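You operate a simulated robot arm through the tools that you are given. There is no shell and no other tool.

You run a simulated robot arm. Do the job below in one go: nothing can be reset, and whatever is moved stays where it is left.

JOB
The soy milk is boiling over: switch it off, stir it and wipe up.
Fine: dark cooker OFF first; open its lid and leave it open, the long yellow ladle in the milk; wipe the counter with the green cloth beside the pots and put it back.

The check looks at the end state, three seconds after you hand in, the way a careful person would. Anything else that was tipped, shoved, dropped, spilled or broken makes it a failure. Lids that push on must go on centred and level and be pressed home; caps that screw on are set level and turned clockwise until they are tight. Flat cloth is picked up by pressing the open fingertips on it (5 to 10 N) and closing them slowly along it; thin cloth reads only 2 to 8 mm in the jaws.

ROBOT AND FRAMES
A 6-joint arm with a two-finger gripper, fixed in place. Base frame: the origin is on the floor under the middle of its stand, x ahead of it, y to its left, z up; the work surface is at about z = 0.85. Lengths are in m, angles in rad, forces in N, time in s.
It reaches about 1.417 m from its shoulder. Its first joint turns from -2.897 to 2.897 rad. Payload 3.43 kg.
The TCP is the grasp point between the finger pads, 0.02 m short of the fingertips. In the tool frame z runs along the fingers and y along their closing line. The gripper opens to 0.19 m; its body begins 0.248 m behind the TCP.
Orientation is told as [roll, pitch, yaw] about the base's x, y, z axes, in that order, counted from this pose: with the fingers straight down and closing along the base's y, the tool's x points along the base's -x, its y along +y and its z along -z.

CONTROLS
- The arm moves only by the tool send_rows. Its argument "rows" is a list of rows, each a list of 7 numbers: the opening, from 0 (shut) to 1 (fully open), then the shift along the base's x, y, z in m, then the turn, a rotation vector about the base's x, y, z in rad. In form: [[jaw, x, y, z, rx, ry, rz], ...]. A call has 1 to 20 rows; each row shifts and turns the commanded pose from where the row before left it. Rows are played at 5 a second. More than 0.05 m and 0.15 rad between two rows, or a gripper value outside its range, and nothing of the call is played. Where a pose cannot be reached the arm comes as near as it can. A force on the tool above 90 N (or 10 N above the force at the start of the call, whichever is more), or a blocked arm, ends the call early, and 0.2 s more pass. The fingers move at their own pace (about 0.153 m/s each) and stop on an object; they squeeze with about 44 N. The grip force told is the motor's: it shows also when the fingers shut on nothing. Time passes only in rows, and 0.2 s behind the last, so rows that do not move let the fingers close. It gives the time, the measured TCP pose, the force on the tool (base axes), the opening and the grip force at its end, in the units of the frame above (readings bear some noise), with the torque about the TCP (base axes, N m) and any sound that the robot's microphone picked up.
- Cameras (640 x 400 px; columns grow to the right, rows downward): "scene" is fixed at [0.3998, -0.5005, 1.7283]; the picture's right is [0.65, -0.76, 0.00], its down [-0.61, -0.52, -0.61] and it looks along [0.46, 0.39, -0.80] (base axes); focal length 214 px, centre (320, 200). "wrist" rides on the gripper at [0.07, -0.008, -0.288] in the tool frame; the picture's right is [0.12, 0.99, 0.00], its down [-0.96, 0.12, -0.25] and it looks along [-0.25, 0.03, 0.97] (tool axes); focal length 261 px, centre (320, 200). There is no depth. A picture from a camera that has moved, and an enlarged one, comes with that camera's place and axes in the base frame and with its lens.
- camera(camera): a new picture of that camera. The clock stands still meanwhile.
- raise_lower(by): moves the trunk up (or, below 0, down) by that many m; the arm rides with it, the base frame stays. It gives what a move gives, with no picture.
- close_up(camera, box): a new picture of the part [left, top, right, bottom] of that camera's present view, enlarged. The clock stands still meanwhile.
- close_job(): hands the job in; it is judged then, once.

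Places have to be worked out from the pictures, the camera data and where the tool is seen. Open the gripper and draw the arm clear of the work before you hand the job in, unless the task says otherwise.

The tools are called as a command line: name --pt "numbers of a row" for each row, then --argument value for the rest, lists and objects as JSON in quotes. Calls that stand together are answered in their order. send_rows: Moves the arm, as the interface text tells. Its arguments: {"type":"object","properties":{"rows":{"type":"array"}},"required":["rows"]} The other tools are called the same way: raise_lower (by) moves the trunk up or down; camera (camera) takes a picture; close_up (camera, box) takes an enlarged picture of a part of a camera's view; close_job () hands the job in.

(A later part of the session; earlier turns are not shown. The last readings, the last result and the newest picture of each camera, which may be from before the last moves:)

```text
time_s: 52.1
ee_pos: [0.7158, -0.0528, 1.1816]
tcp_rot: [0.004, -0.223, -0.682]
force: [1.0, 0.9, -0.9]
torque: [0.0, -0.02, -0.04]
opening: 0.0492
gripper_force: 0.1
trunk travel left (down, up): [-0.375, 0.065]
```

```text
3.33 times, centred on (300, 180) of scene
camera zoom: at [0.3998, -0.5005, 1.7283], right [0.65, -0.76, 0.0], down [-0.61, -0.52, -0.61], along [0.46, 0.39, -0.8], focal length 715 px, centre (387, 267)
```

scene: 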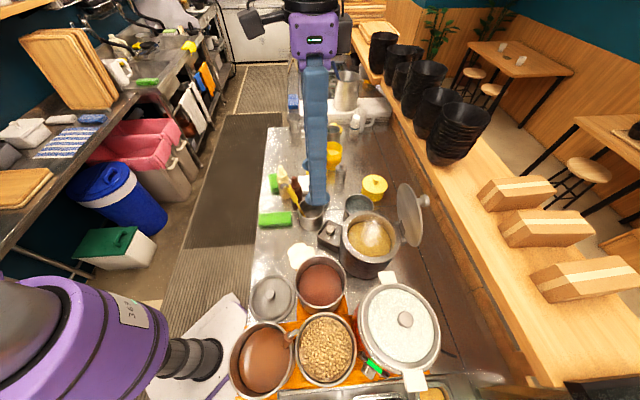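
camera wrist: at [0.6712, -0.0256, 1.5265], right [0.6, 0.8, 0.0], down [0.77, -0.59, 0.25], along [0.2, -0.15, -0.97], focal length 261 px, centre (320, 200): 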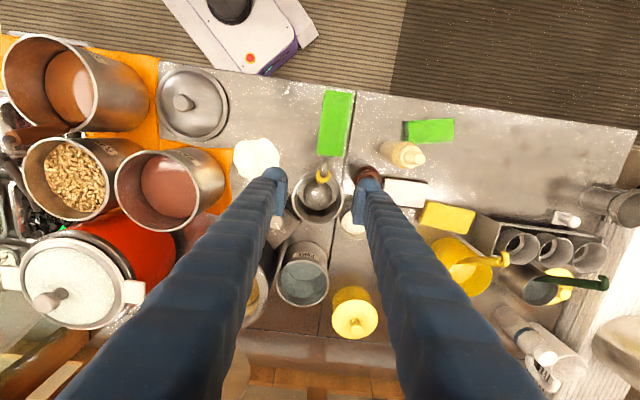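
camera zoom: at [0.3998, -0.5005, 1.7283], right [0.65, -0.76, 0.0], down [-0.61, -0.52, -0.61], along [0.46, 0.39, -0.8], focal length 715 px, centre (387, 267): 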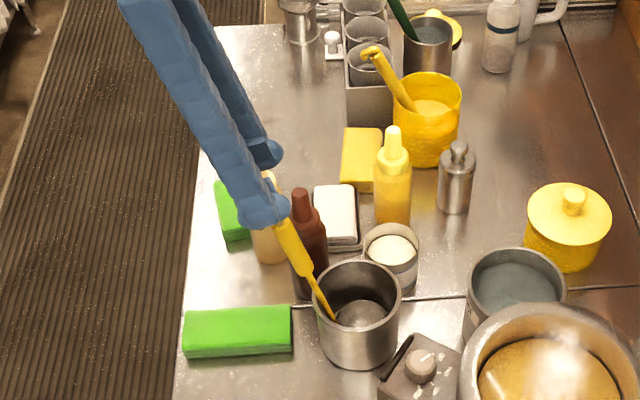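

The handle's end sits centred between the pads. I slide down along the handle to the grip height.

send_rows --pt "0.26 0.0052 -0.0042 -0.03 0 0 0" --pt "0.26 0.0052 -0.0042 -0.03 0 0 0" --pt "0.26 0.0052 -0.0042 -0.03 0 0 0" --pt "0.26 0.0052 -0.0042 -0.03 0 0 0" --pt "0.26 0 0 0 0 0 0"

close_up --camera "wrist" --box '[230, 100, 430, 280]'

close_up --camera "scene" --box '[250, 120, 350, 240]'

```text
time_s: 53.3
ee_pos: [0.7357, -0.0701, 1.0614]
tcp_rot: [0.004, -0.223, -0.683]
force: [-0.7, 0.8, 0.0]
torque: [-0.02, -0.01, 0.0]
opening: 0.0494
gripper_force: 0.0
trunk travel left (down, up): [-0.375, 0.065]
```

```text
2.22 times, centred on (330, 190) of wrist
camera zoom: at [0.6272, 0.0053, 1.3257], right [0.54, 0.84, -0.02], down [0.76, -0.47, 0.45], along [0.37, -0.26, -0.89], focal length 579 px, centre (298, 222)
```

zoom: 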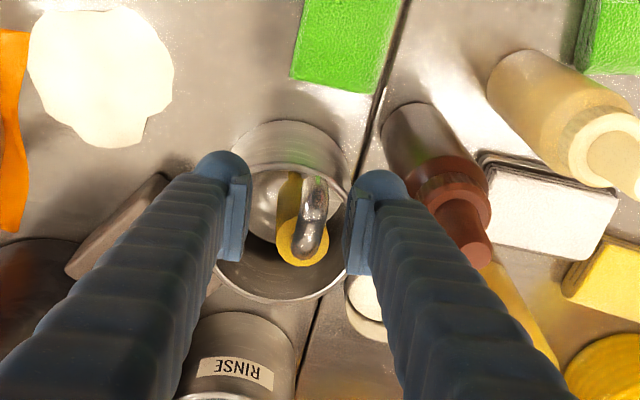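

```text
3.33 times, centred on (300, 180) of scene
camera zoom: at [0.3998, -0.5005, 1.7283], right [0.65, -0.76, 0.0], down [-0.61, -0.52, -0.61], along [0.46, 0.39, -0.8], focal length 715 px, centre (387, 267)
```

zoom: 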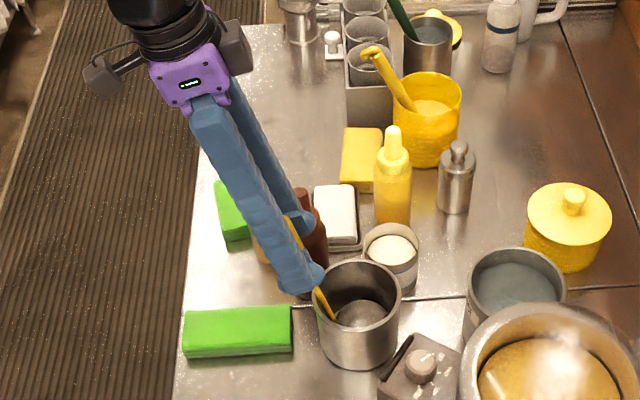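

The fingers straddle the yellow handle and nothing is touching. I close on it.

send_rows --pt "0.2 0 0 0 0 0 0" --pt "0.15 0 0 0 0 0 0" --pt "0.1 0 0 0 0 0 0" --pt "0.05 0 0 0 0 0 0" --pt "0.0 0 0 0 0 0 0" --pt "0.0 0 0 0 0 0 0"

close_up --camera "wrist" --box '[230, 100, 430, 280]'

```text
time_s: 54.7
ee_pos: [0.7361, -0.0711, 1.0612]
tcp_rot: [0.003, -0.22, -0.683]
force: [0.2, 0.0, 1.1]
torque: [-0.06, -0.03, 0.0]
opening: 0.0255
gripper_force: 44.5
trunk travel left (down, up): [-0.375, 0.065]
```

```text
2.22 times, centred on (330, 190) of wrist
camera zoom: at [0.6277, 0.0052, 1.3256], right [0.54, 0.84, -0.02], down [0.76, -0.47, 0.45], along [0.37, -0.26, -0.89], focal length 579 px, centre (298, 222)
```

zoom: 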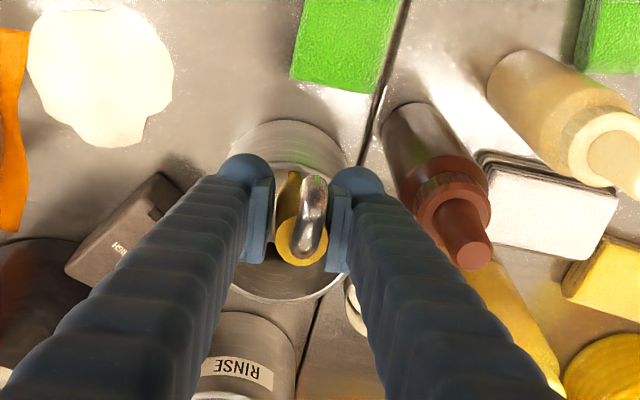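

The handle is held (25.5 mm). I lift the ladle straight up out of its cup, checking the force and pictures.

send_rows --pt "0.0 0 0 0.01 0 0 0" --pt "0.0 0 0 0.02 0 0 0" --pt "0.0 0 0 0.03 0 0 0" --pt "0.0 0 0 0.03 0 0 0" --pt "0.0 0 0 0 0 0 0"

close_up --camera "scene" --box '[250, 120, 350, 240]'

```text
time_s: 55.9
ee_pos: [0.7399, -0.0692, 1.1493]
tcp_rot: [0.003, -0.219, -0.682]
force: [0.8, -0.6, -1.4]
torque: [0.03, 0.06, 0.01]
opening: 0.0252
gripper_force: 44.6
trunk travel left (down, up): [-0.375, 0.065]
```

```text
3.33 times, centred on (300, 180) of scene
camera zoom: at [0.3998, -0.5005, 1.7283], right [0.65, -0.76, 0.0], down [-0.61, -0.52, -0.61], along [0.46, 0.39, -0.8], focal length 715 px, centre (387, 267)
```

zoom: 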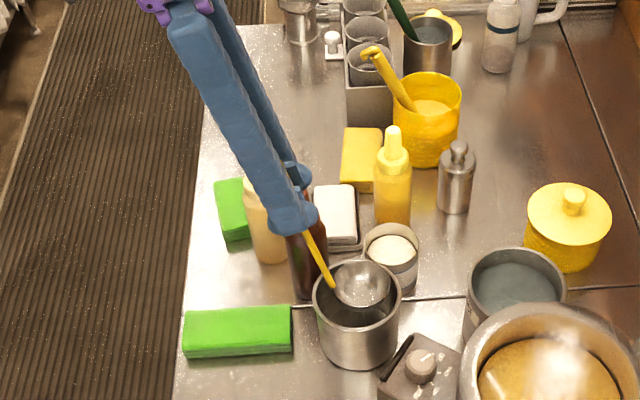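

The ladle comes out freely. I keep lifting until its bowl is clear of the pot rim's height.

send_rows --pt "0.0 0 0 0.035 0 0 0" --pt "0.0 0 0 0.04 0 0 0" --pt "0.0 0 0 0.04 0 0 0" --pt "0.0 0 0 0.04 0 0 0" --pt "0.0 0 0 0 0 0 0"

camera --camera "scene"

close_up --camera "scene" --box '[270, 100, 430, 290]'

close_up --camera "wrist" --box '[230, 100, 430, 280]'

```text
time_s: 57.1
ee_pos: [0.7374, -0.0678, 1.3017]
tcp_rot: [0.005, -0.221, -0.683]
force: [0.8, 0.4, -0.5]
torque: [0.05, 0.04, 0.0]
opening: 0.0252
gripper_force: 44.0
trunk travel left (down, up): [-0.375, 0.065]
```

```text
taken
```

scene: 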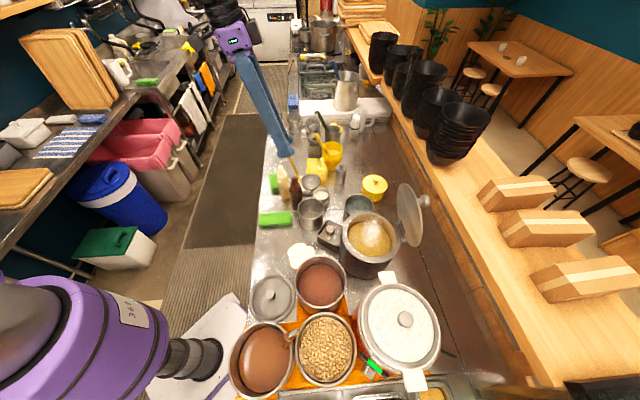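

```text
2.11 times, centred on (350, 195) of scene
camera zoom: at [0.3998, -0.5005, 1.7283], right [0.65, -0.76, 0.0], down [-0.61, -0.52, -0.61], along [0.46, 0.39, -0.8], focal length 452 px, centre (257, 210)
```

zoom: 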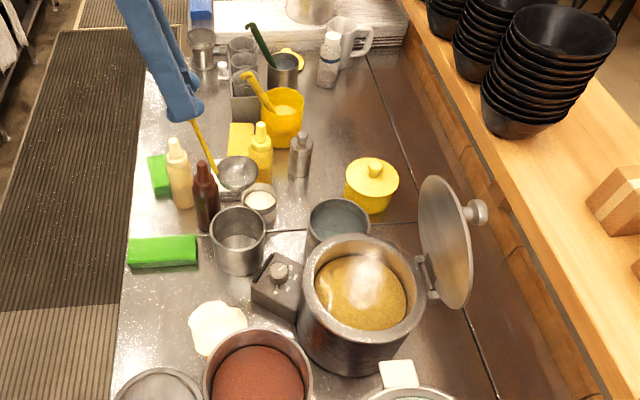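

```text
2.22 times, centred on (330, 190) of wrist
camera zoom: at [0.6291, 0.0078, 1.5671], right [0.54, 0.84, -0.02], down [0.76, -0.47, 0.45], along [0.37, -0.26, -0.89], focal length 579 px, centre (298, 222)
```

zoom: 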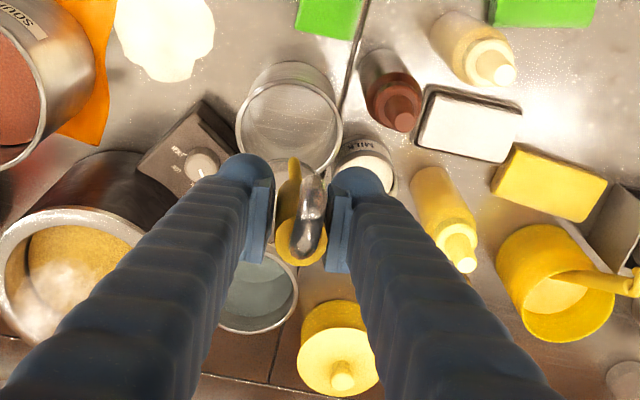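

The ladle hangs at a known offset: its bowl is about (0.054,-0.049,-0.187) from the TCP, which matches the picture exactly. I carry it level over the pot centre at about (0.803,-0.395).

send_rows --pt "0.0 0.0016 -0.03 0 0 0 0" --pt "0.0 0.0016 -0.04 0 0 0 0" --pt "0.0 0.0016 -0.04 0 0 0 0" --pt "0.0 0.0016 -0.04 0 0 0 0" --pt "0.0 0.0016 -0.04 0 0 0 0" --pt "0.0 0.0016 -0.04 0 0 0 0" --pt "0.0 0.0016 -0.04 0 0 0 0" --pt "0.0 0 -0.008 0 0 0 0" --pt "0.0 0 0 0 0 0 0"

close_up --camera "scene" --box '[300, 140, 440, 290]'

camera --camera "wrist"

```text
time_s: 59.1
ee_pos: [0.7502, -0.3473, 1.3068]
tcp_rot: [0.003, -0.222, -0.681]
force: [0.4, 0.7, -1.2]
torque: [0.0, 0.07, -0.04]
opening: 0.0258
gripper_force: 43.9
trunk travel left (down, up): [-0.375, 0.065]
```

```text
2.67 times, centred on (370, 215) of scene
camera zoom: at [0.3998, -0.5005, 1.7283], right [0.65, -0.76, 0.0], down [-0.61, -0.52, -0.61], along [0.46, 0.39, -0.8], focal length 572 px, centre (187, 160)
```

zoom: 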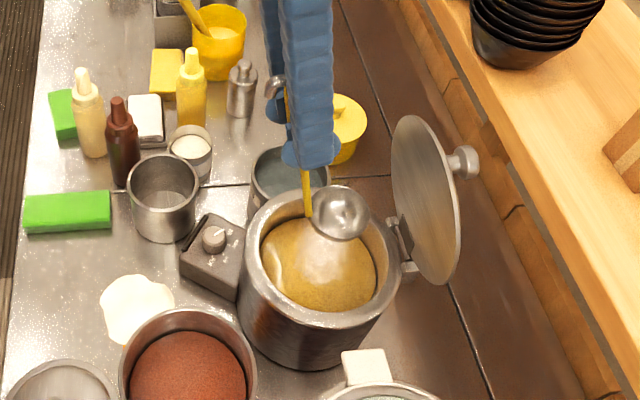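

```text
taken
camera wrist: at [0.6418, -0.2718, 1.5713], right [0.54, 0.84, -0.02], down [0.76, -0.47, 0.45], along [0.37, -0.26, -0.89], focal length 261 px, centre (320, 200)
```

wrist: 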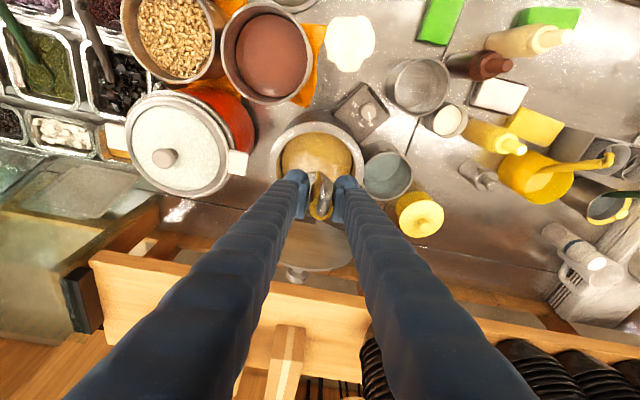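

The bowl hovers above the pot. I enlarge both views to check the centring before lowering.

close_up --camera "scene" --box '[330, 190, 420, 285]'

close_up --camera "wrist" --box '[250, 90, 390, 230]'

```text
4.21 times, centred on (375, 238) of scene
camera zoom: at [0.3998, -0.5005, 1.7283], right [0.65, -0.76, 0.0], down [-0.61, -0.52, -0.61], along [0.46, 0.39, -0.8], focal length 903 px, centre (88, 42)
```

zoom: 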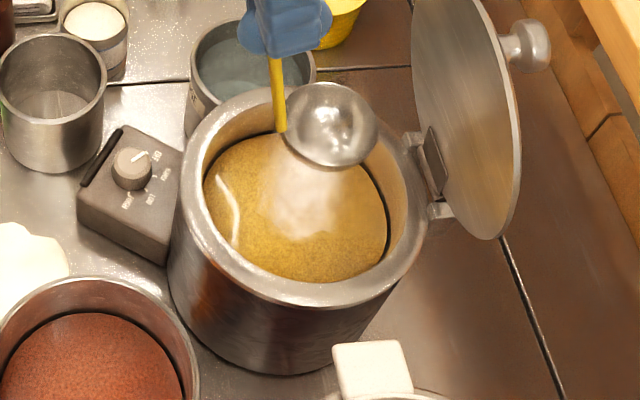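

```text
2.86 times, centred on (320, 160) of wrist
camera zoom: at [0.6418, -0.2718, 1.5713], right [0.54, 0.84, -0.02], down [0.76, -0.47, 0.45], along [0.37, -0.26, -0.89], focal length 745 px, centre (320, 314)
```

zoom: 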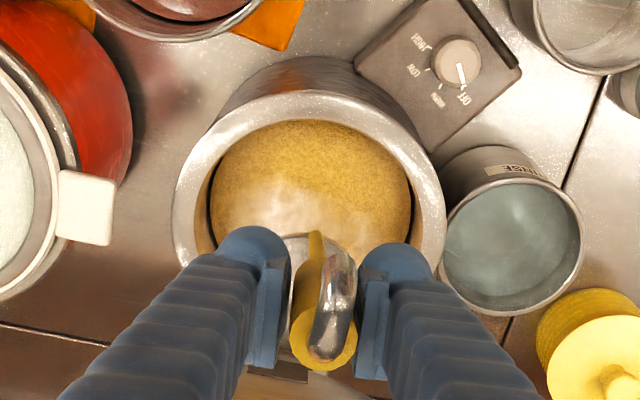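

The bowl (radius ≈0.037) is centred in the pot opening (inner radius ≈0.09) to within about 1 cm. I lower it slowly into the milk, watching the force.

send_rows --pt "0.0 -0.003 0 -0.02 0 0 0" --pt "0.0 -0.003 0 -0.02 0 0 0" --pt "0.0 0 0 -0.02 0 0 0" --pt "0.0 0 0 -0.015 0 0 0" --pt "0.0 0 0 -0.015 0 0 0" --pt "0.0 0 0 -0.015 0 0 0" --pt "0.0 0 0 0 0 0 0"

close_up --camera "scene" --box '[330, 190, 420, 285]'

close_up --camera "wrist" --box '[250, 90, 390, 230]'

```text
time_s: 60.7
ee_pos: [0.7428, -0.3478, 1.203]
tcp_rot: [0.003, -0.222, -0.681]
force: [-0.5, 0.1, 0.1]
torque: [0.01, 0.04, -0.02]
opening: 0.0253
gripper_force: 44.3
trunk travel left (down, up): [-0.375, 0.065]
```

```text
4.21 times, centred on (375, 238) of scene
camera zoom: at [0.3998, -0.5005, 1.7283], right [0.65, -0.76, 0.0], down [-0.61, -0.52, -0.61], along [0.46, 0.39, -0.8], focal length 903 px, centre (88, 42)
```

zoom: 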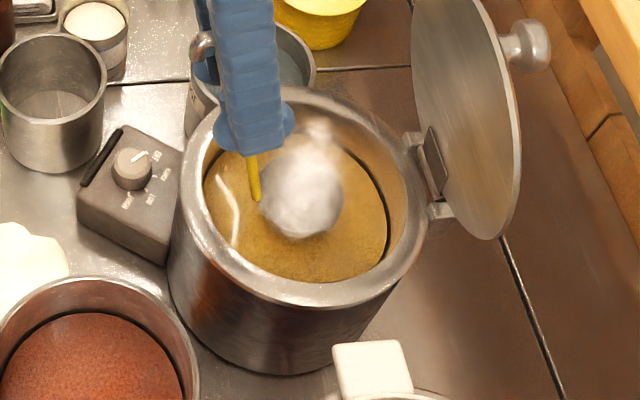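

```text
2.86 times, centred on (320, 160) of wrist
camera zoom: at [0.6345, -0.2724, 1.4673], right [0.54, 0.84, -0.02], down [0.76, -0.47, 0.45], along [0.37, -0.26, -0.89], focal length 745 px, centre (320, 314)
```

zoom: 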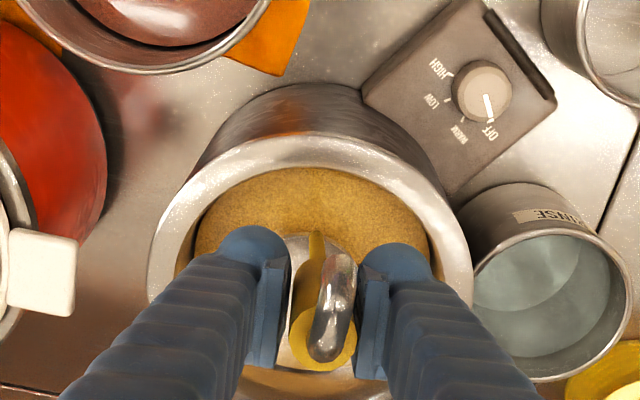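

The bowl is centred at rim height. I lower further into the milk in small steps.

send_rows --pt "0.0 0 0 -0.015 0 0 0" --pt "0.0 0 0 -0.015 0 0 0" --pt "0.0 0 0 -0.015 0 0 0" --pt "0.0 0 0 -0.015 0 0 0" --pt "0.0 0 0 -0.01 0 0 0" --pt "0.0 0 0 0 0 0 0"

close_up --camera "scene" --box '[330, 190, 420, 285]'

close_up --camera "wrist" --box '[250, 90, 390, 230]'

```text
time_s: 62.1
ee_pos: [0.7432, -0.3486, 1.1305]
tcp_rot: [0.004, -0.222, -0.682]
force: [0.1, -0.8, -2.1]
torque: [0.05, 0.06, -0.02]
opening: 0.0255
gripper_force: 43.8
trunk travel left (down, up): [-0.375, 0.065]
```

```text
4.21 times, centred on (375, 238) of scene
camera zoom: at [0.3998, -0.5005, 1.7283], right [0.65, -0.76, 0.0], down [-0.61, -0.52, -0.61], along [0.46, 0.39, -0.8], focal length 903 px, centre (88, 42)
```

zoom: 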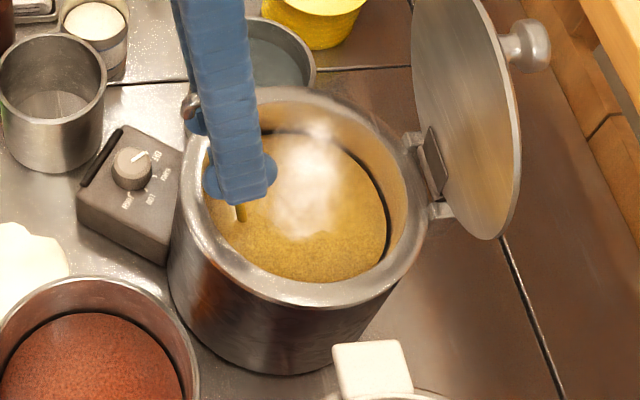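

```text
2.86 times, centred on (320, 160) of wrist
camera zoom: at [0.6348, -0.2723, 1.3959], right [0.54, 0.84, -0.02], down [0.76, -0.47, 0.45], along [0.37, -0.26, -0.89], focal length 745 px, centre (320, 314)
```

zoom: 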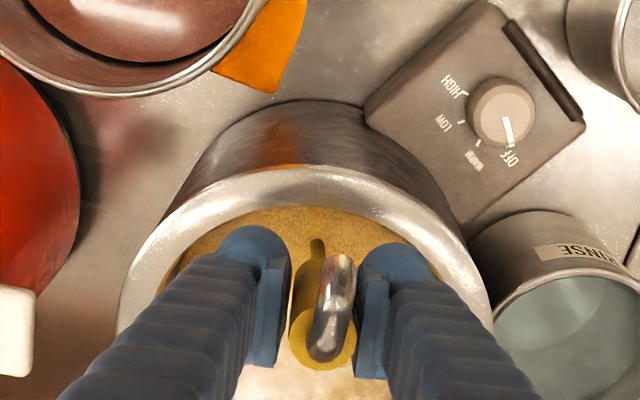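

The bowl is in the milk with no contact force. I lower a little more, shift slightly toward the hinge side for room, and stir a full circle.

send_rows --pt "0.0 0.005 -0.0047 -0.012 0 0 0" --pt "0.0 0.005 -0.0047 -0.012 0 0 0" --pt "0.0 0.0044 -0.0045 0 0 0 0" --pt "0.0 0.011 0 0 0 0 0" --pt "0.0 0.011 0 0 0 0 0" --pt "0.0 -0.0029 0.011 0 0 0 0" --pt "0.0 -0.0081 0.0081 0 0 0 0" --pt "0.0 -0.011 0.0029 0 0 0 0" --pt "0.0 -0.011 -0.0029 0 0 0 0" --pt "0.0 -0.0081 -0.0081 0 0 0 0" --pt "0.0 -0.0029 -0.011 0 0 0 0" --pt "0.0 0.0029 -0.011 0 0 0 0" --pt "0.0 0.0081 -0.0081 0 0 0 0" --pt "0.0 0.011 -0.0029 0 0 0 0" --pt "0.0 0.011 0.0029 0 0 0 0" --pt "0.0 0.0081 0.0081 0 0 0 0" --pt "0.0 0.0029 0.011 0 0 0 0"

close_up --camera "scene" --box '[330, 190, 420, 285]'

```text
time_s: 65.7
ee_pos: [0.7798, -0.3613, 1.1069]
tcp_rot: [0.003, -0.222, -0.683]
force: [-0.2, -0.1, -1.2]
torque: [0.04, 0.1, 0.02]
opening: 0.0253
gripper_force: 44.1
trunk travel left (down, up): [-0.375, 0.065]
```

```text
4.21 times, centred on (375, 238) of scene
camera zoom: at [0.3998, -0.5005, 1.7283], right [0.65, -0.76, 0.0], down [-0.61, -0.52, -0.61], along [0.46, 0.39, -0.8], focal length 903 px, centre (88, 42)
```

zoom: 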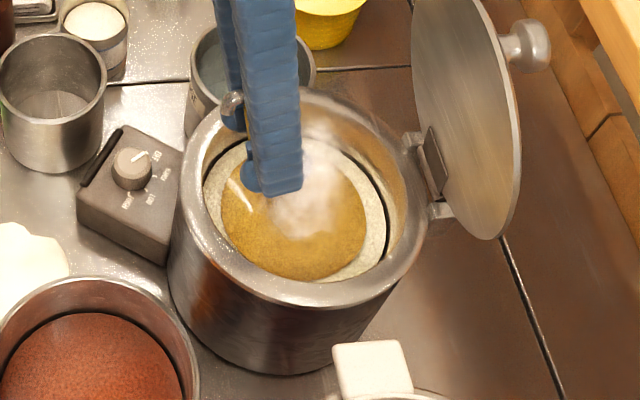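

Stirring works: the brown skin on the milk is shrinking and white milk shows at the edge. I keep stirring more circles.

send_rows --pt "0.0 -0.0029 0.011 0 0 0 0" --pt "0.0 -0.0081 0.0081 0 0 0 0" --pt "0.0 -0.011 0.0029 0 0 0 0" --pt "0.0 -0.011 -0.0029 0 0 0 0" --pt "0.0 -0.0081 -0.0081 0 0 0 0" --pt "0.0 -0.0029 -0.011 0 0 0 0" --pt "0.0 0.0029 -0.011 0 0 0 0" --pt "0.0 0.0081 -0.0081 0 0 0 0" --pt "0.0 0.011 -0.0029 0 0 0 0" --pt "0.0 0.011 0.0029 0 0 0 0" --pt "0.0 0.0081 0.0081 0 0 0 0" --pt "0.0 0.0029 0.011 0 0 0 0"

send_rows --pt "0.0 -0.0029 0.011 0 0 0 0" --pt "0.0 -0.0081 0.0081 0 0 0 0" --pt "0.0 -0.011 0.0029 0 0 0 0" --pt "0.0 -0.011 -0.0029 0 0 0 0" --pt "0.0 -0.0081 -0.0081 0 0 0 0" --pt "0.0 -0.0029 -0.011 0 0 0 0" --pt "0.0 0.0029 -0.011 0 0 0 0" --pt "0.0 0.0081 -0.0081 0 0 0 0" --pt "0.0 0.011 -0.0029 0 0 0 0" --pt "0.0 0.011 0.0029 0 0 0 0" --pt "0.0 0.0081 0.0081 0 0 0 0" --pt "0.0 0.0029 0.011 0 0 0 0"

close_up --camera "scene" --box '[330, 190, 420, 285]'

```text
time_s: 68.3
ee_pos: [0.7788, -0.3604, 1.1081]
tcp_rot: [0.002, -0.222, -0.682]
force: [0.2, 0.2, -0.7]
torque: [0.01, 0.06, 0.01]
opening: 0.0254
gripper_force: 44.3
trunk travel left (down, up): [-0.375, 0.065]
```

```text
time_s: 70.9
ee_pos: [0.7783, -0.3607, 1.1073]
tcp_rot: [0.003, -0.222, -0.682]
force: [-0.5, -0.2, -1.5]
torque: [0.06, 0.04, -0.02]
opening: 0.025
gripper_force: 44.1
trunk travel left (down, up): [-0.375, 0.065]
```

```text
4.21 times, centred on (375, 238) of scene
camera zoom: at [0.3998, -0.5005, 1.7283], right [0.65, -0.76, 0.0], down [-0.61, -0.52, -0.61], along [0.46, 0.39, -0.8], focal length 903 px, centre (88, 42)
```

zoom: 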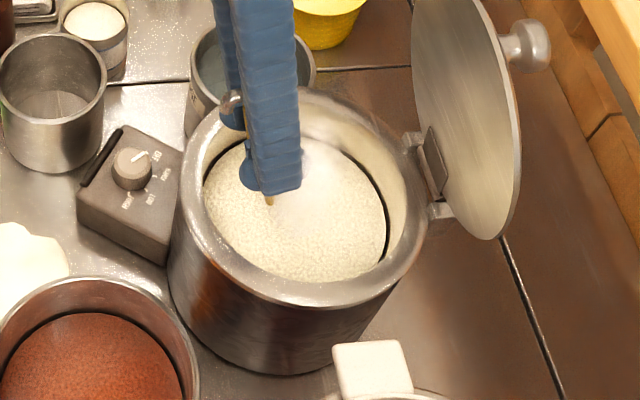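

The milk is now uniformly white, so the stirring is done. I bring the ladle back to mid-pot and lower it toward the pot bottom, checking for contact.

send_rows --pt "0.0 -0.011 0 0 0 0 0" --pt "0.0 -0.011 0 0 0 0 0" --pt "0.0 -0.005 0.005 -0.005 0 0 0" --pt "0.0 -0.005 0.005 -0.005 0 0 0" --pt "0.0 0 0 -0.005 0 0 0" --pt "0.0 0 0 -0.004 0 0 0" --pt "0.0 0 0 0 0 0 0"

close_up --camera "scene" --box '[330, 180, 420, 275]'

close_up --camera "wrist" --box '[250, 90, 390, 230]'

```text
time_s: 72.5
ee_pos: [0.7446, -0.3501, 1.0902]
tcp_rot: [0.004, -0.224, -0.682]
force: [-5.6, 4.3, 25.0]
torque: [-0.61, -0.57, 0.0]
opening: 0.0253
gripper_force: 44.2
trunk travel left (down, up): [-0.375, 0.065]
```

```text
4.21 times, centred on (375, 228) of scene
camera zoom: at [0.3998, -0.5005, 1.7283], right [0.65, -0.76, 0.0], down [-0.61, -0.52, -0.61], along [0.46, 0.39, -0.8], focal length 903 px, centre (88, 84)
```

zoom: 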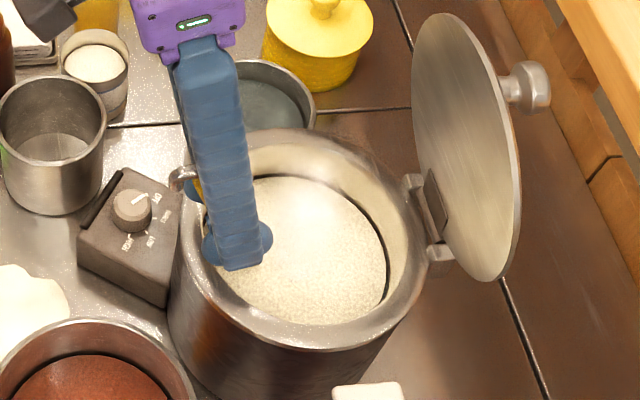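

```text
2.86 times, centred on (320, 160) of wrist
camera zoom: at [0.6367, -0.2745, 1.3545], right [0.54, 0.84, -0.02], down [0.76, -0.47, 0.46], along [0.37, -0.26, -0.89], focal length 745 px, centre (320, 314)
```

zoom: 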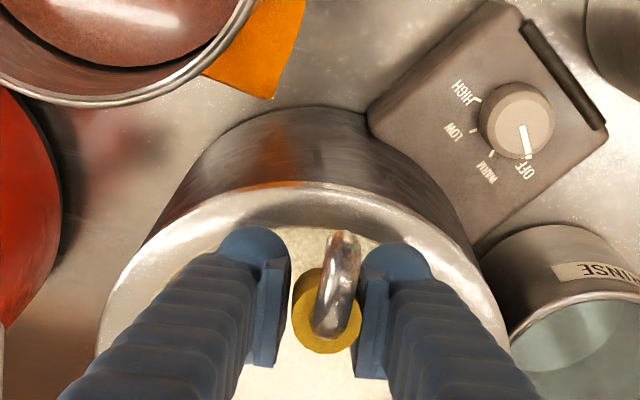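

The bowl touches the pot bottom (25 N). I ease up 3 mm and move the handle toward the near rim until it leans on it.

send_rows --pt "0.0 0 0 0.004 0 0 0" --pt "0.0 -0.0055 0.0053 0 0 0 0" --pt "0.0 -0.0055 0.0053 0 0 0 0" --pt "0.0 -0.005 0.0048 0 0 0 0" --pt "0.0 0 0 0 0 0 0"

close_up --camera "scene" --box '[330, 180, 420, 275]'

close_up --camera "wrist" --box '[250, 90, 390, 230]'

```text
time_s: 73.7
ee_pos: [0.7313, -0.3354, 1.0921]
tcp_rot: [0.004, -0.222, -0.682]
force: [0.3, 0.4, -1.2]
torque: [0.09, 0.06, 0.01]
opening: 0.0251
gripper_force: 44.1
trunk travel left (down, up): [-0.375, 0.065]
```

```text
4.21 times, centred on (375, 228) of scene
camera zoom: at [0.3998, -0.5005, 1.7283], right [0.65, -0.76, 0.0], down [-0.61, -0.52, -0.61], along [0.46, 0.39, -0.8], focal length 903 px, centre (88, 84)
```

zoom: 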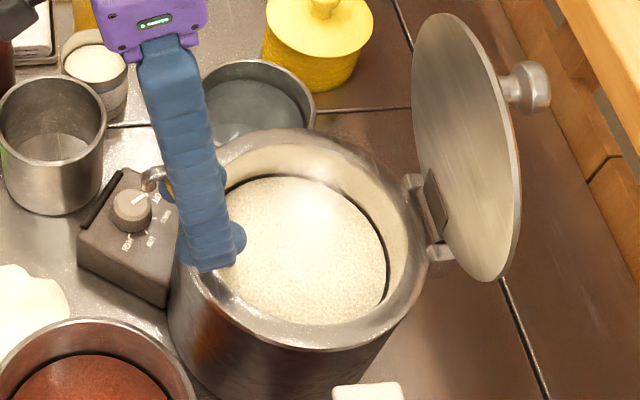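

```text
2.86 times, centred on (320, 160) of wrist
camera zoom: at [0.6226, -0.2596, 1.3565], right [0.54, 0.84, -0.02], down [0.76, -0.47, 0.45], along [0.37, -0.26, -0.89], focal length 745 px, centre (320, 314)
```

zoom: 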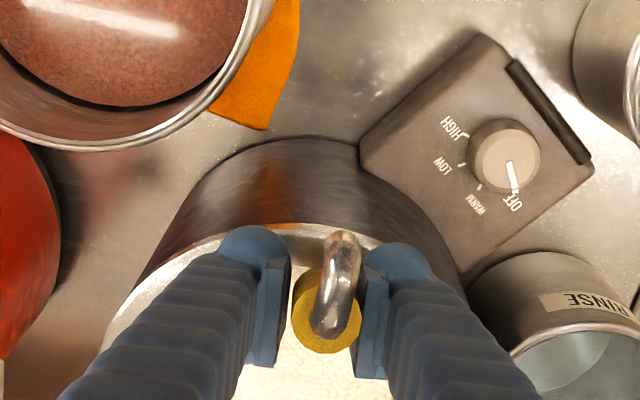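

The handle is now just inside the near rim. I release it slowly, let it settle and look.

send_rows --pt "0.12 0 0 -0.002 0 0 0" --pt "0.15 0 0 0 0 0 0" --pt "0.18 0 0 0 0 0 0" --pt "0.22 0 0 0 0 0 0" --pt "0.28 0 0 0 0 0 0" --pt "0.32 0 0 0 0 0 0" --pt "0.32 0 0 0 0 0 0" --pt "0.32 0 0 0 0 0 0"

close_up --camera "scene" --box '[330, 180, 420, 275]'

close_up --camera "wrist" --box '[250, 90, 390, 230]'

```text
time_s: 75.5
ee_pos: [0.7319, -0.3355, 1.0913]
tcp_rot: [0.004, -0.221, -0.682]
force: [0.0, 0.7, 0.9]
torque: [-0.03, 0.01, -0.04]
opening: 0.0609
gripper_force: 0.2
trunk travel left (down, up): [-0.375, 0.065]
```

```text
4.21 times, centred on (375, 228) of scene
camera zoom: at [0.3998, -0.5005, 1.7283], right [0.65, -0.76, 0.0], down [-0.61, -0.52, -0.61], along [0.46, 0.39, -0.8], focal length 903 px, centre (88, 84)
```

zoom: 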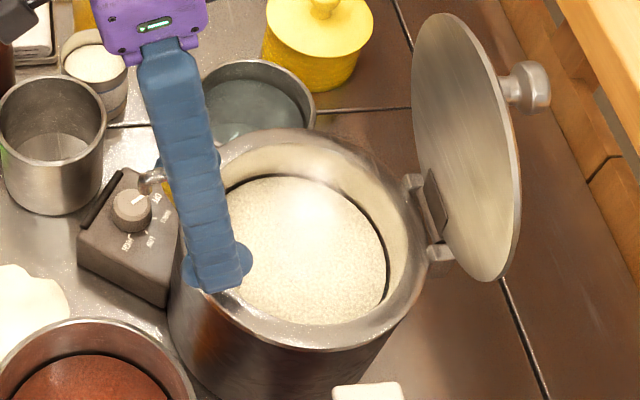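

```text
2.86 times, centred on (320, 160) of wrist
camera zoom: at [0.6222, -0.26, 1.3549], right [0.54, 0.84, -0.02], down [0.76, -0.47, 0.45], along [0.37, -0.26, -0.89], focal length 745 px, centre (320, 314)
```

zoom: 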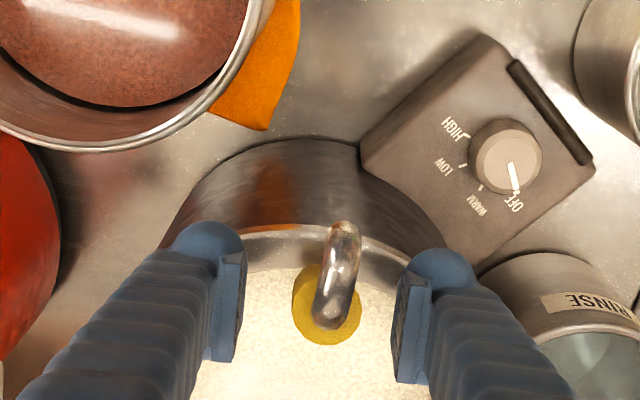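

The ladle has settled leaning on the rim, free of the fingers. I draw back up along the handle's line.

send_rows --pt "0.32 -0.0034 0.0028 0.0195 0 0 0" --pt "0.32 -0.0051 0.0042 0.0293 0 0 0" --pt "0.32 -0.0051 0.0042 0.0293 0 0 0" --pt "0.32 -0.0051 0.0042 0.0293 0 0 0" --pt "0.32 -0.0068 0.0056 0.039 0 0 0" --pt "0.32 -0.0068 0.0056 0.039 0 0 0" --pt "0.32 0 0 0 0 0 0"

close_up --camera "scene" --box '[310, 160, 430, 280]'

camera --camera "wrist"

```text
time_s: 77.1
ee_pos: [0.6998, -0.3096, 1.2748]
tcp_rot: [0.004, -0.219, -0.683]
force: [0.3, -0.5, -0.9]
torque: [0.0, 0.1, 0.02]
opening: 0.061
gripper_force: 0.0
trunk travel left (down, up): [-0.375, 0.065]
```

```text
3.33 times, centred on (370, 220) of scene
camera zoom: at [0.3998, -0.5005, 1.7283], right [0.65, -0.76, 0.0], down [-0.61, -0.52, -0.61], along [0.46, 0.39, -0.8], focal length 715 px, centre (153, 133)
```

zoom: 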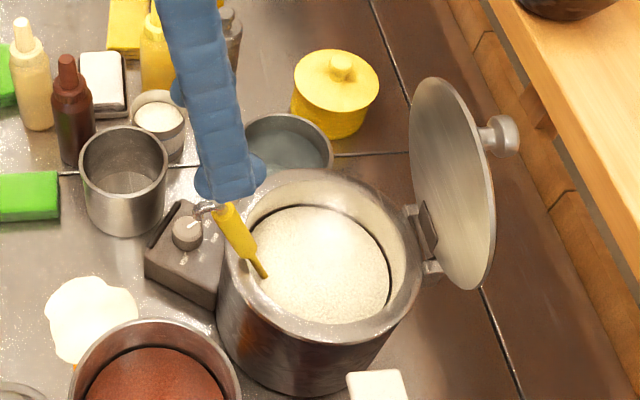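

```text
taken
camera wrist: at [0.5913, -0.2335, 1.5396], right [0.54, 0.84, -0.02], down [0.76, -0.47, 0.45], along [0.37, -0.26, -0.89], focal length 261 px, centre (320, 200)
```

wrist: 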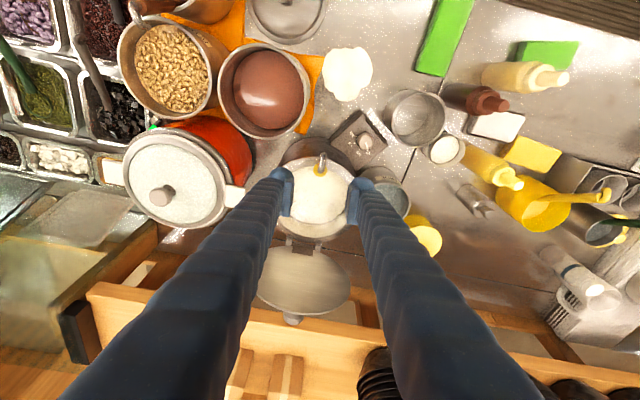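

The ladle rests in the white milk with its handle on the rim, the lid stands open, and the dial is on OFF. Next I look at the green cloth and the spill from above.

send_rows --pt "0.4 -0.02 0.03 0 0.03 0.036 -0.028" --pt "0.5 -0.02 0.03 0 0.036 0.043 -0.028" --pt "0.6 -0.02 0.03 0.0 0.036 0.043 -0.028" --pt "0.7 -0.02 0.03 0.0 0.036 0.043 -0.028" --pt "0.7 -0.02 0.03 0 0 0 -0.028" --pt "0.7 0 0.03 0 0 0 0" --pt "0.7 0 0 0 0 0 0"

camera --camera "wrist"

close_up --camera "wrist" --box '[220, 60, 420, 220]'

close_up --camera "scene" --box '[245, 190, 345, 290]'

```text
time_s: 78.7
ee_pos: [0.5969, -0.131, 1.2775]
tcp_rot: [-0.006, -0.007, -0.824]
force: [0.1, -0.9, 0.4]
torque: [-0.01, -0.04, 0.02]
opening: 0.1328
gripper_force: 0.1
trunk travel left (down, up): [-0.375, 0.065]
```

```text
taken
camera wrist: at [0.5433, -0.0817, 1.5638], right [0.65, 0.76, -0.01], down [0.74, -0.62, 0.25], along [0.19, -0.17, -0.97], focal length 261 px, centre (320, 200)
```

wrist: 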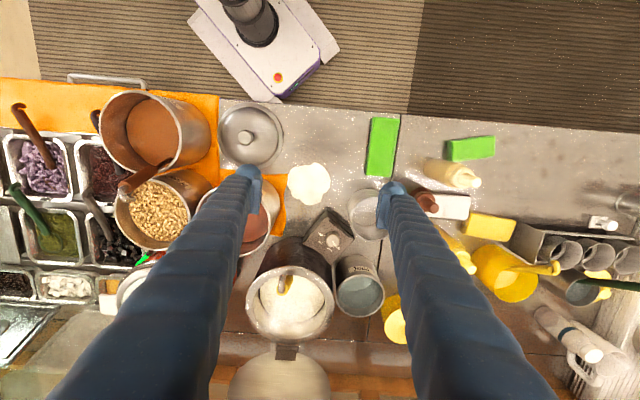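

```text
2.50 times, centred on (320, 140) of wrist
camera zoom: at [0.5433, -0.0817, 1.5638], right [0.65, 0.76, -0.01], down [0.74, -0.62, 0.25], along [0.19, -0.17, -0.97], focal length 652 px, centre (320, 350)
```

zoom: 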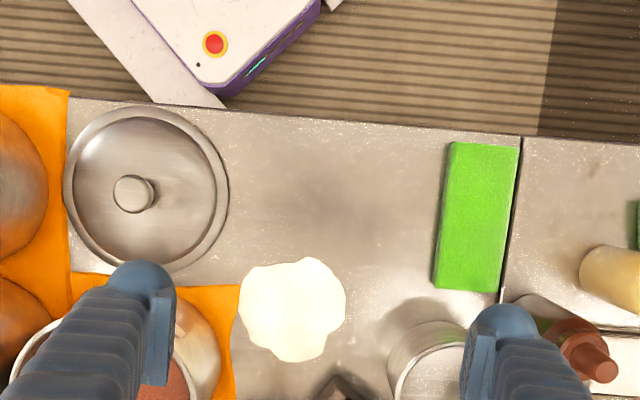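

```text
4.00 times, centred on (295, 240) of scene
camera zoom: at [0.3998, -0.5005, 1.7283], right [0.65, -0.76, 0.0], down [-0.61, -0.52, -0.61], along [0.46, 0.39, -0.8], focal length 858 px, centre (420, 40)
```

zoom: 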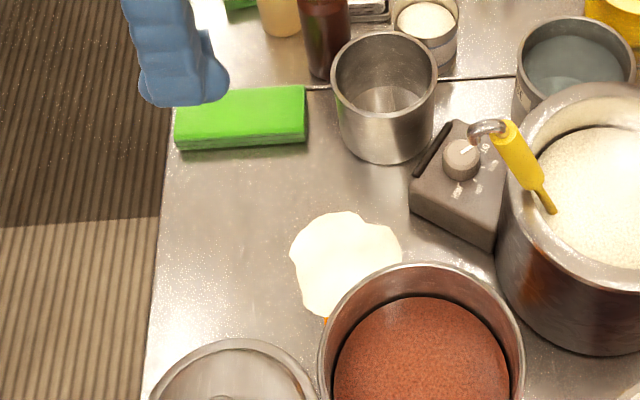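

The cloth is a folded pad centred at (0.677,0.013), about 0.148×0.07 m with its long axis at 135°. The spill is centred near (0.628,-0.199), about 0.12 m across. I go above the cloth's near-edge half, so the fingers stay clear of pots while wiping, with the jaw across its width.

send_rows --pt "0.6 0.01 0.035 0 0.0092 0.0004 0.02" --pt "0.6 0.01 0.035 -0.02 0 0 0.019" --pt "0.6 0.011 0.035 -0.04 0 0 0" --pt "0.6 0.011 0.035 -0.04 0 0 0" --pt "0.6 0.01 0.032 -0.04 0 0 0" --pt "0.6 0 0 -0.04 0 0 0" --pt "0.6 0 0 -0.04 0 0 0" --pt "0.6 0 0 0 0 0 0"

close_up --camera "wrist" --box '[210, 60, 430, 240]'

close_up --camera "scene" --box '[240, 140, 340, 240]'

```text
refused: row 3 steps farther than a row can; nothing moved
```

```text
2.22 times, centred on (320, 150) of wrist
camera zoom: at [0.5433, -0.0817, 1.5638], right [0.65, 0.76, -0.01], down [0.74, -0.62, 0.25], along [0.19, -0.17, -0.97], focal length 579 px, centre (320, 311)
```

zoom: 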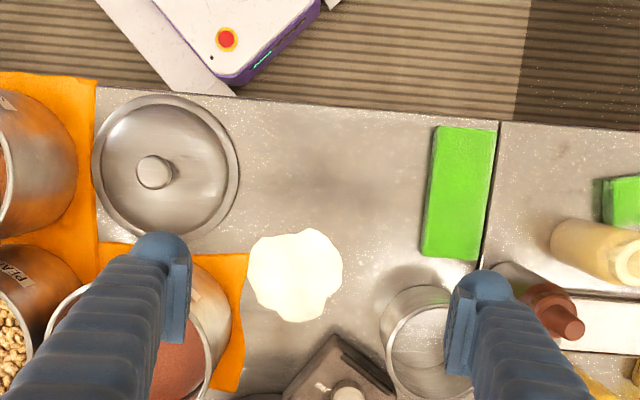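

```text
4.00 times, centred on (290, 190) of scene
camera zoom: at [0.3998, -0.5005, 1.7283], right [0.65, -0.76, 0.0], down [-0.61, -0.52, -0.61], along [0.46, 0.39, -0.8], focal length 858 px, centre (440, 240)
```

zoom: 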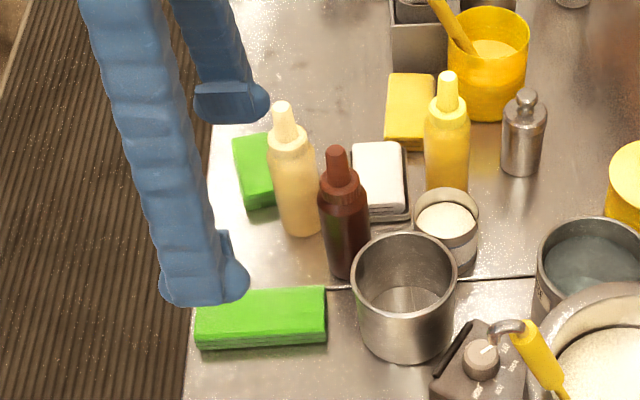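

That call was refused for step size, so nothing moved. I resend it with smaller steps.

send_rows --pt "0.6 0.01 0.034 0 0.0092 0.0004 0.02" --pt "0.6 0.01 0.034 -0.02 0 0 0.019" --pt "0.6 0.011 0.034 -0.03 0 0 0" --pt "0.6 0.011 0.034 -0.03 0 0 0" --pt "0.6 0.01 0.034 -0.03 0 0 0" --pt "0.6 0 0.002 -0.04 0 0 0" --pt "0.6 0 0 -0.04 0 0 0" --pt "0.6 0 0 -0.03 0 0 0" --pt "0.6 0 0 0 0 0 0"

close_up --camera "wrist" --box '[210, 60, 430, 240]'

close_up --camera "scene" --box '[240, 140, 340, 240]'

```text
time_s: 80.7
ee_pos: [0.65, 0.0424, 1.0561]
tcp_rot: [0.002, 0.0, -0.783]
force: [0.6, -0.5, -0.2]
torque: [0.01, -0.07, -0.02]
opening: 0.1139
gripper_force: 0.0
trunk travel left (down, up): [-0.375, 0.065]
```

```text
2.22 times, centred on (320, 150) of wrist
camera zoom: at [0.5937, 0.085, 1.3441], right [0.62, 0.79, 0.0], down [0.76, -0.6, 0.25], along [0.2, -0.15, -0.97], focal length 579 px, centre (320, 311)
```

zoom: 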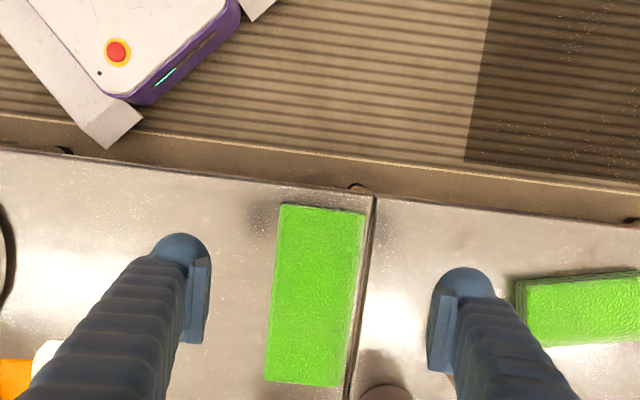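

```text
4.00 times, centred on (290, 190) of scene
camera zoom: at [0.3998, -0.5005, 1.7283], right [0.65, -0.76, 0.0], down [-0.61, -0.52, -0.61], along [0.46, 0.39, -0.8], focal length 858 px, centre (440, 240)
```

zoom: 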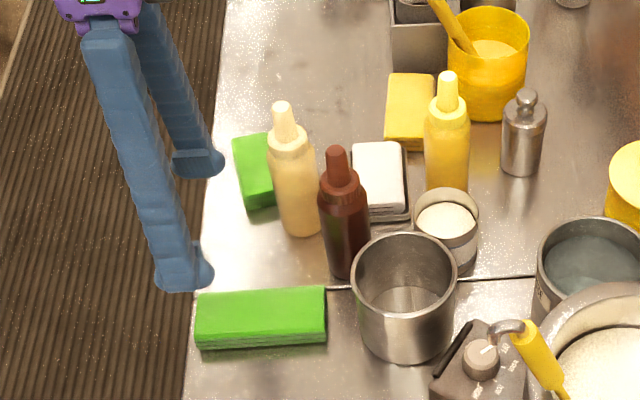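

The jaw straddles the cloth squarely, at its near-edge half. I lower until the fingertips are just above the counter.

send_rows --pt "0.55 0 0 -0.04 0 0 0" --pt "0.55 0 0 -0.04 0 0 0" --pt "0.55 0 0 -0.04 0 0 0" --pt "0.55 -0.001 -0.001 -0.03 0 0 0" --pt "0.55 0 0 -0.015 0 0 0" --pt "0.55 0 0 0 0 0 0"

close_up --camera "wrist" --box '[230, 80, 410, 240]'

close_up --camera "scene" --box '[240, 170, 320, 240]'

```text
time_s: 82.1
ee_pos: [0.6492, 0.0404, 0.8901]
tcp_rot: [-0.001, 0.001, -0.783]
force: [-0.4, 0.3, 0.7]
torque: [0.0, -0.01, 0.01]
opening: 0.1045
gripper_force: 0.2
trunk travel left (down, up): [-0.375, 0.065]
```

```text
2.50 times, centred on (320, 160) of wrist
camera zoom: at [0.5923, 0.0841, 1.1766], right [0.62, 0.79, 0.0], down [0.76, -0.6, 0.25], along [0.2, -0.15, -0.97], focal length 652 px, centre (320, 300)
```

zoom: 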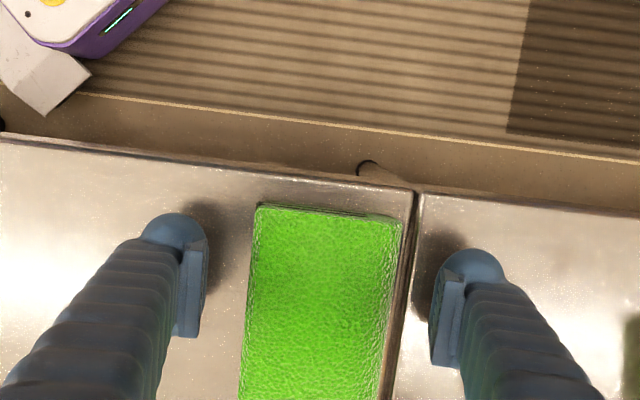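

```text
5.71 times, centred on (280, 205) of scene
camera zoom: at [0.3998, -0.5005, 1.7283], right [0.65, -0.76, 0.0], down [-0.61, -0.52, -0.61], along [0.46, 0.39, -0.8], focal length 1226 px, centre (549, 171)
```

zoom: 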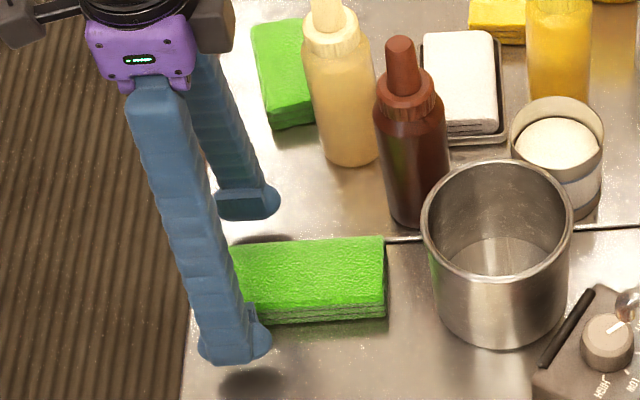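

Shadows show the tips about 2 cm above the counter. I lower another 13 mm and close slowly on the cloth's long sides.

send_rows --pt "0.55 0 0 -0.006 0 0 0" --pt "0.55 0 0 -0.006 0 0 0" --pt "0.5 0 0 0 0 0 0" --pt "0.45 0 0 0 0 0 0" --pt "0.4 0 0 0 0 0 0"

close_up --camera "scene" --box '[240, 170, 320, 240]'

```text
time_s: 83.3
ee_pos: [0.649, 0.0407, 0.8767]
tcp_rot: [-0.001, -0.001, -0.783]
force: [-0.2, -0.1, 0.6]
torque: [0.0, 0.06, 0.0]
opening: 0.076
gripper_force: 0.0
trunk travel left (down, up): [-0.375, 0.065]
```

```text
5.71 times, centred on (280, 205) of scene
camera zoom: at [0.3998, -0.5005, 1.7283], right [0.65, -0.76, 0.0], down [-0.61, -0.52, -0.61], along [0.46, 0.39, -0.8], focal length 1226 px, centre (549, 171)
```

zoom: 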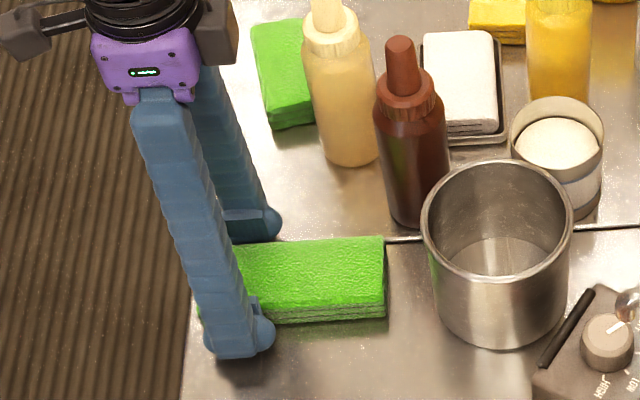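

The fingers are beside the cloth. I close further in small steps until they hold it.

send_rows --pt "0.37 0 0 0 0 0 0" --pt "0.35 0 0 0 0 0 0" --pt "0.33 0 0 0 0 0 0" --pt "0.31 0 0 0 0 0 0" --pt "0.31 0 0 0 0 0 0"

close_up --camera "scene" --box '[240, 170, 320, 240]'

close_up --camera "wrist" --box '[230, 80, 410, 240]'

```text
time_s: 84.5
ee_pos: [0.6481, 0.0409, 0.8763]
tcp_rot: [0.001, 0.0, -0.784]
force: [0.1, -0.1, 1.0]
torque: [-0.02, 0.0, 0.01]
opening: 0.0685
gripper_force: 43.7
trunk travel left (down, up): [-0.375, 0.065]
```

```text
5.71 times, centred on (280, 205) of scene
camera zoom: at [0.3998, -0.5005, 1.7283], right [0.65, -0.76, 0.0], down [-0.61, -0.52, -0.61], along [0.46, 0.39, -0.8], focal length 1226 px, centre (549, 171)
```

zoom: 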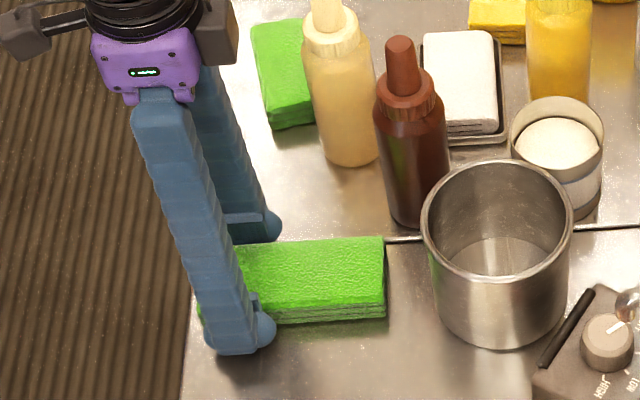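

```text
2.50 times, centred on (320, 160) of wrist
camera zoom: at [0.5926, 0.0849, 1.1645], right [0.62, 0.79, 0.0], down [0.76, -0.6, 0.25], along [0.2, -0.15, -0.97], focal length 652 px, centre (320, 300)
```

zoom: 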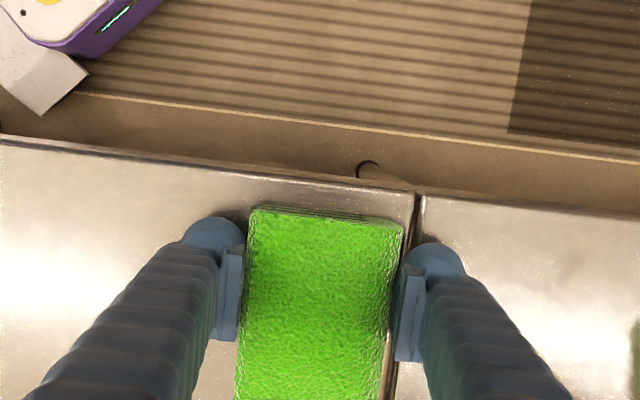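

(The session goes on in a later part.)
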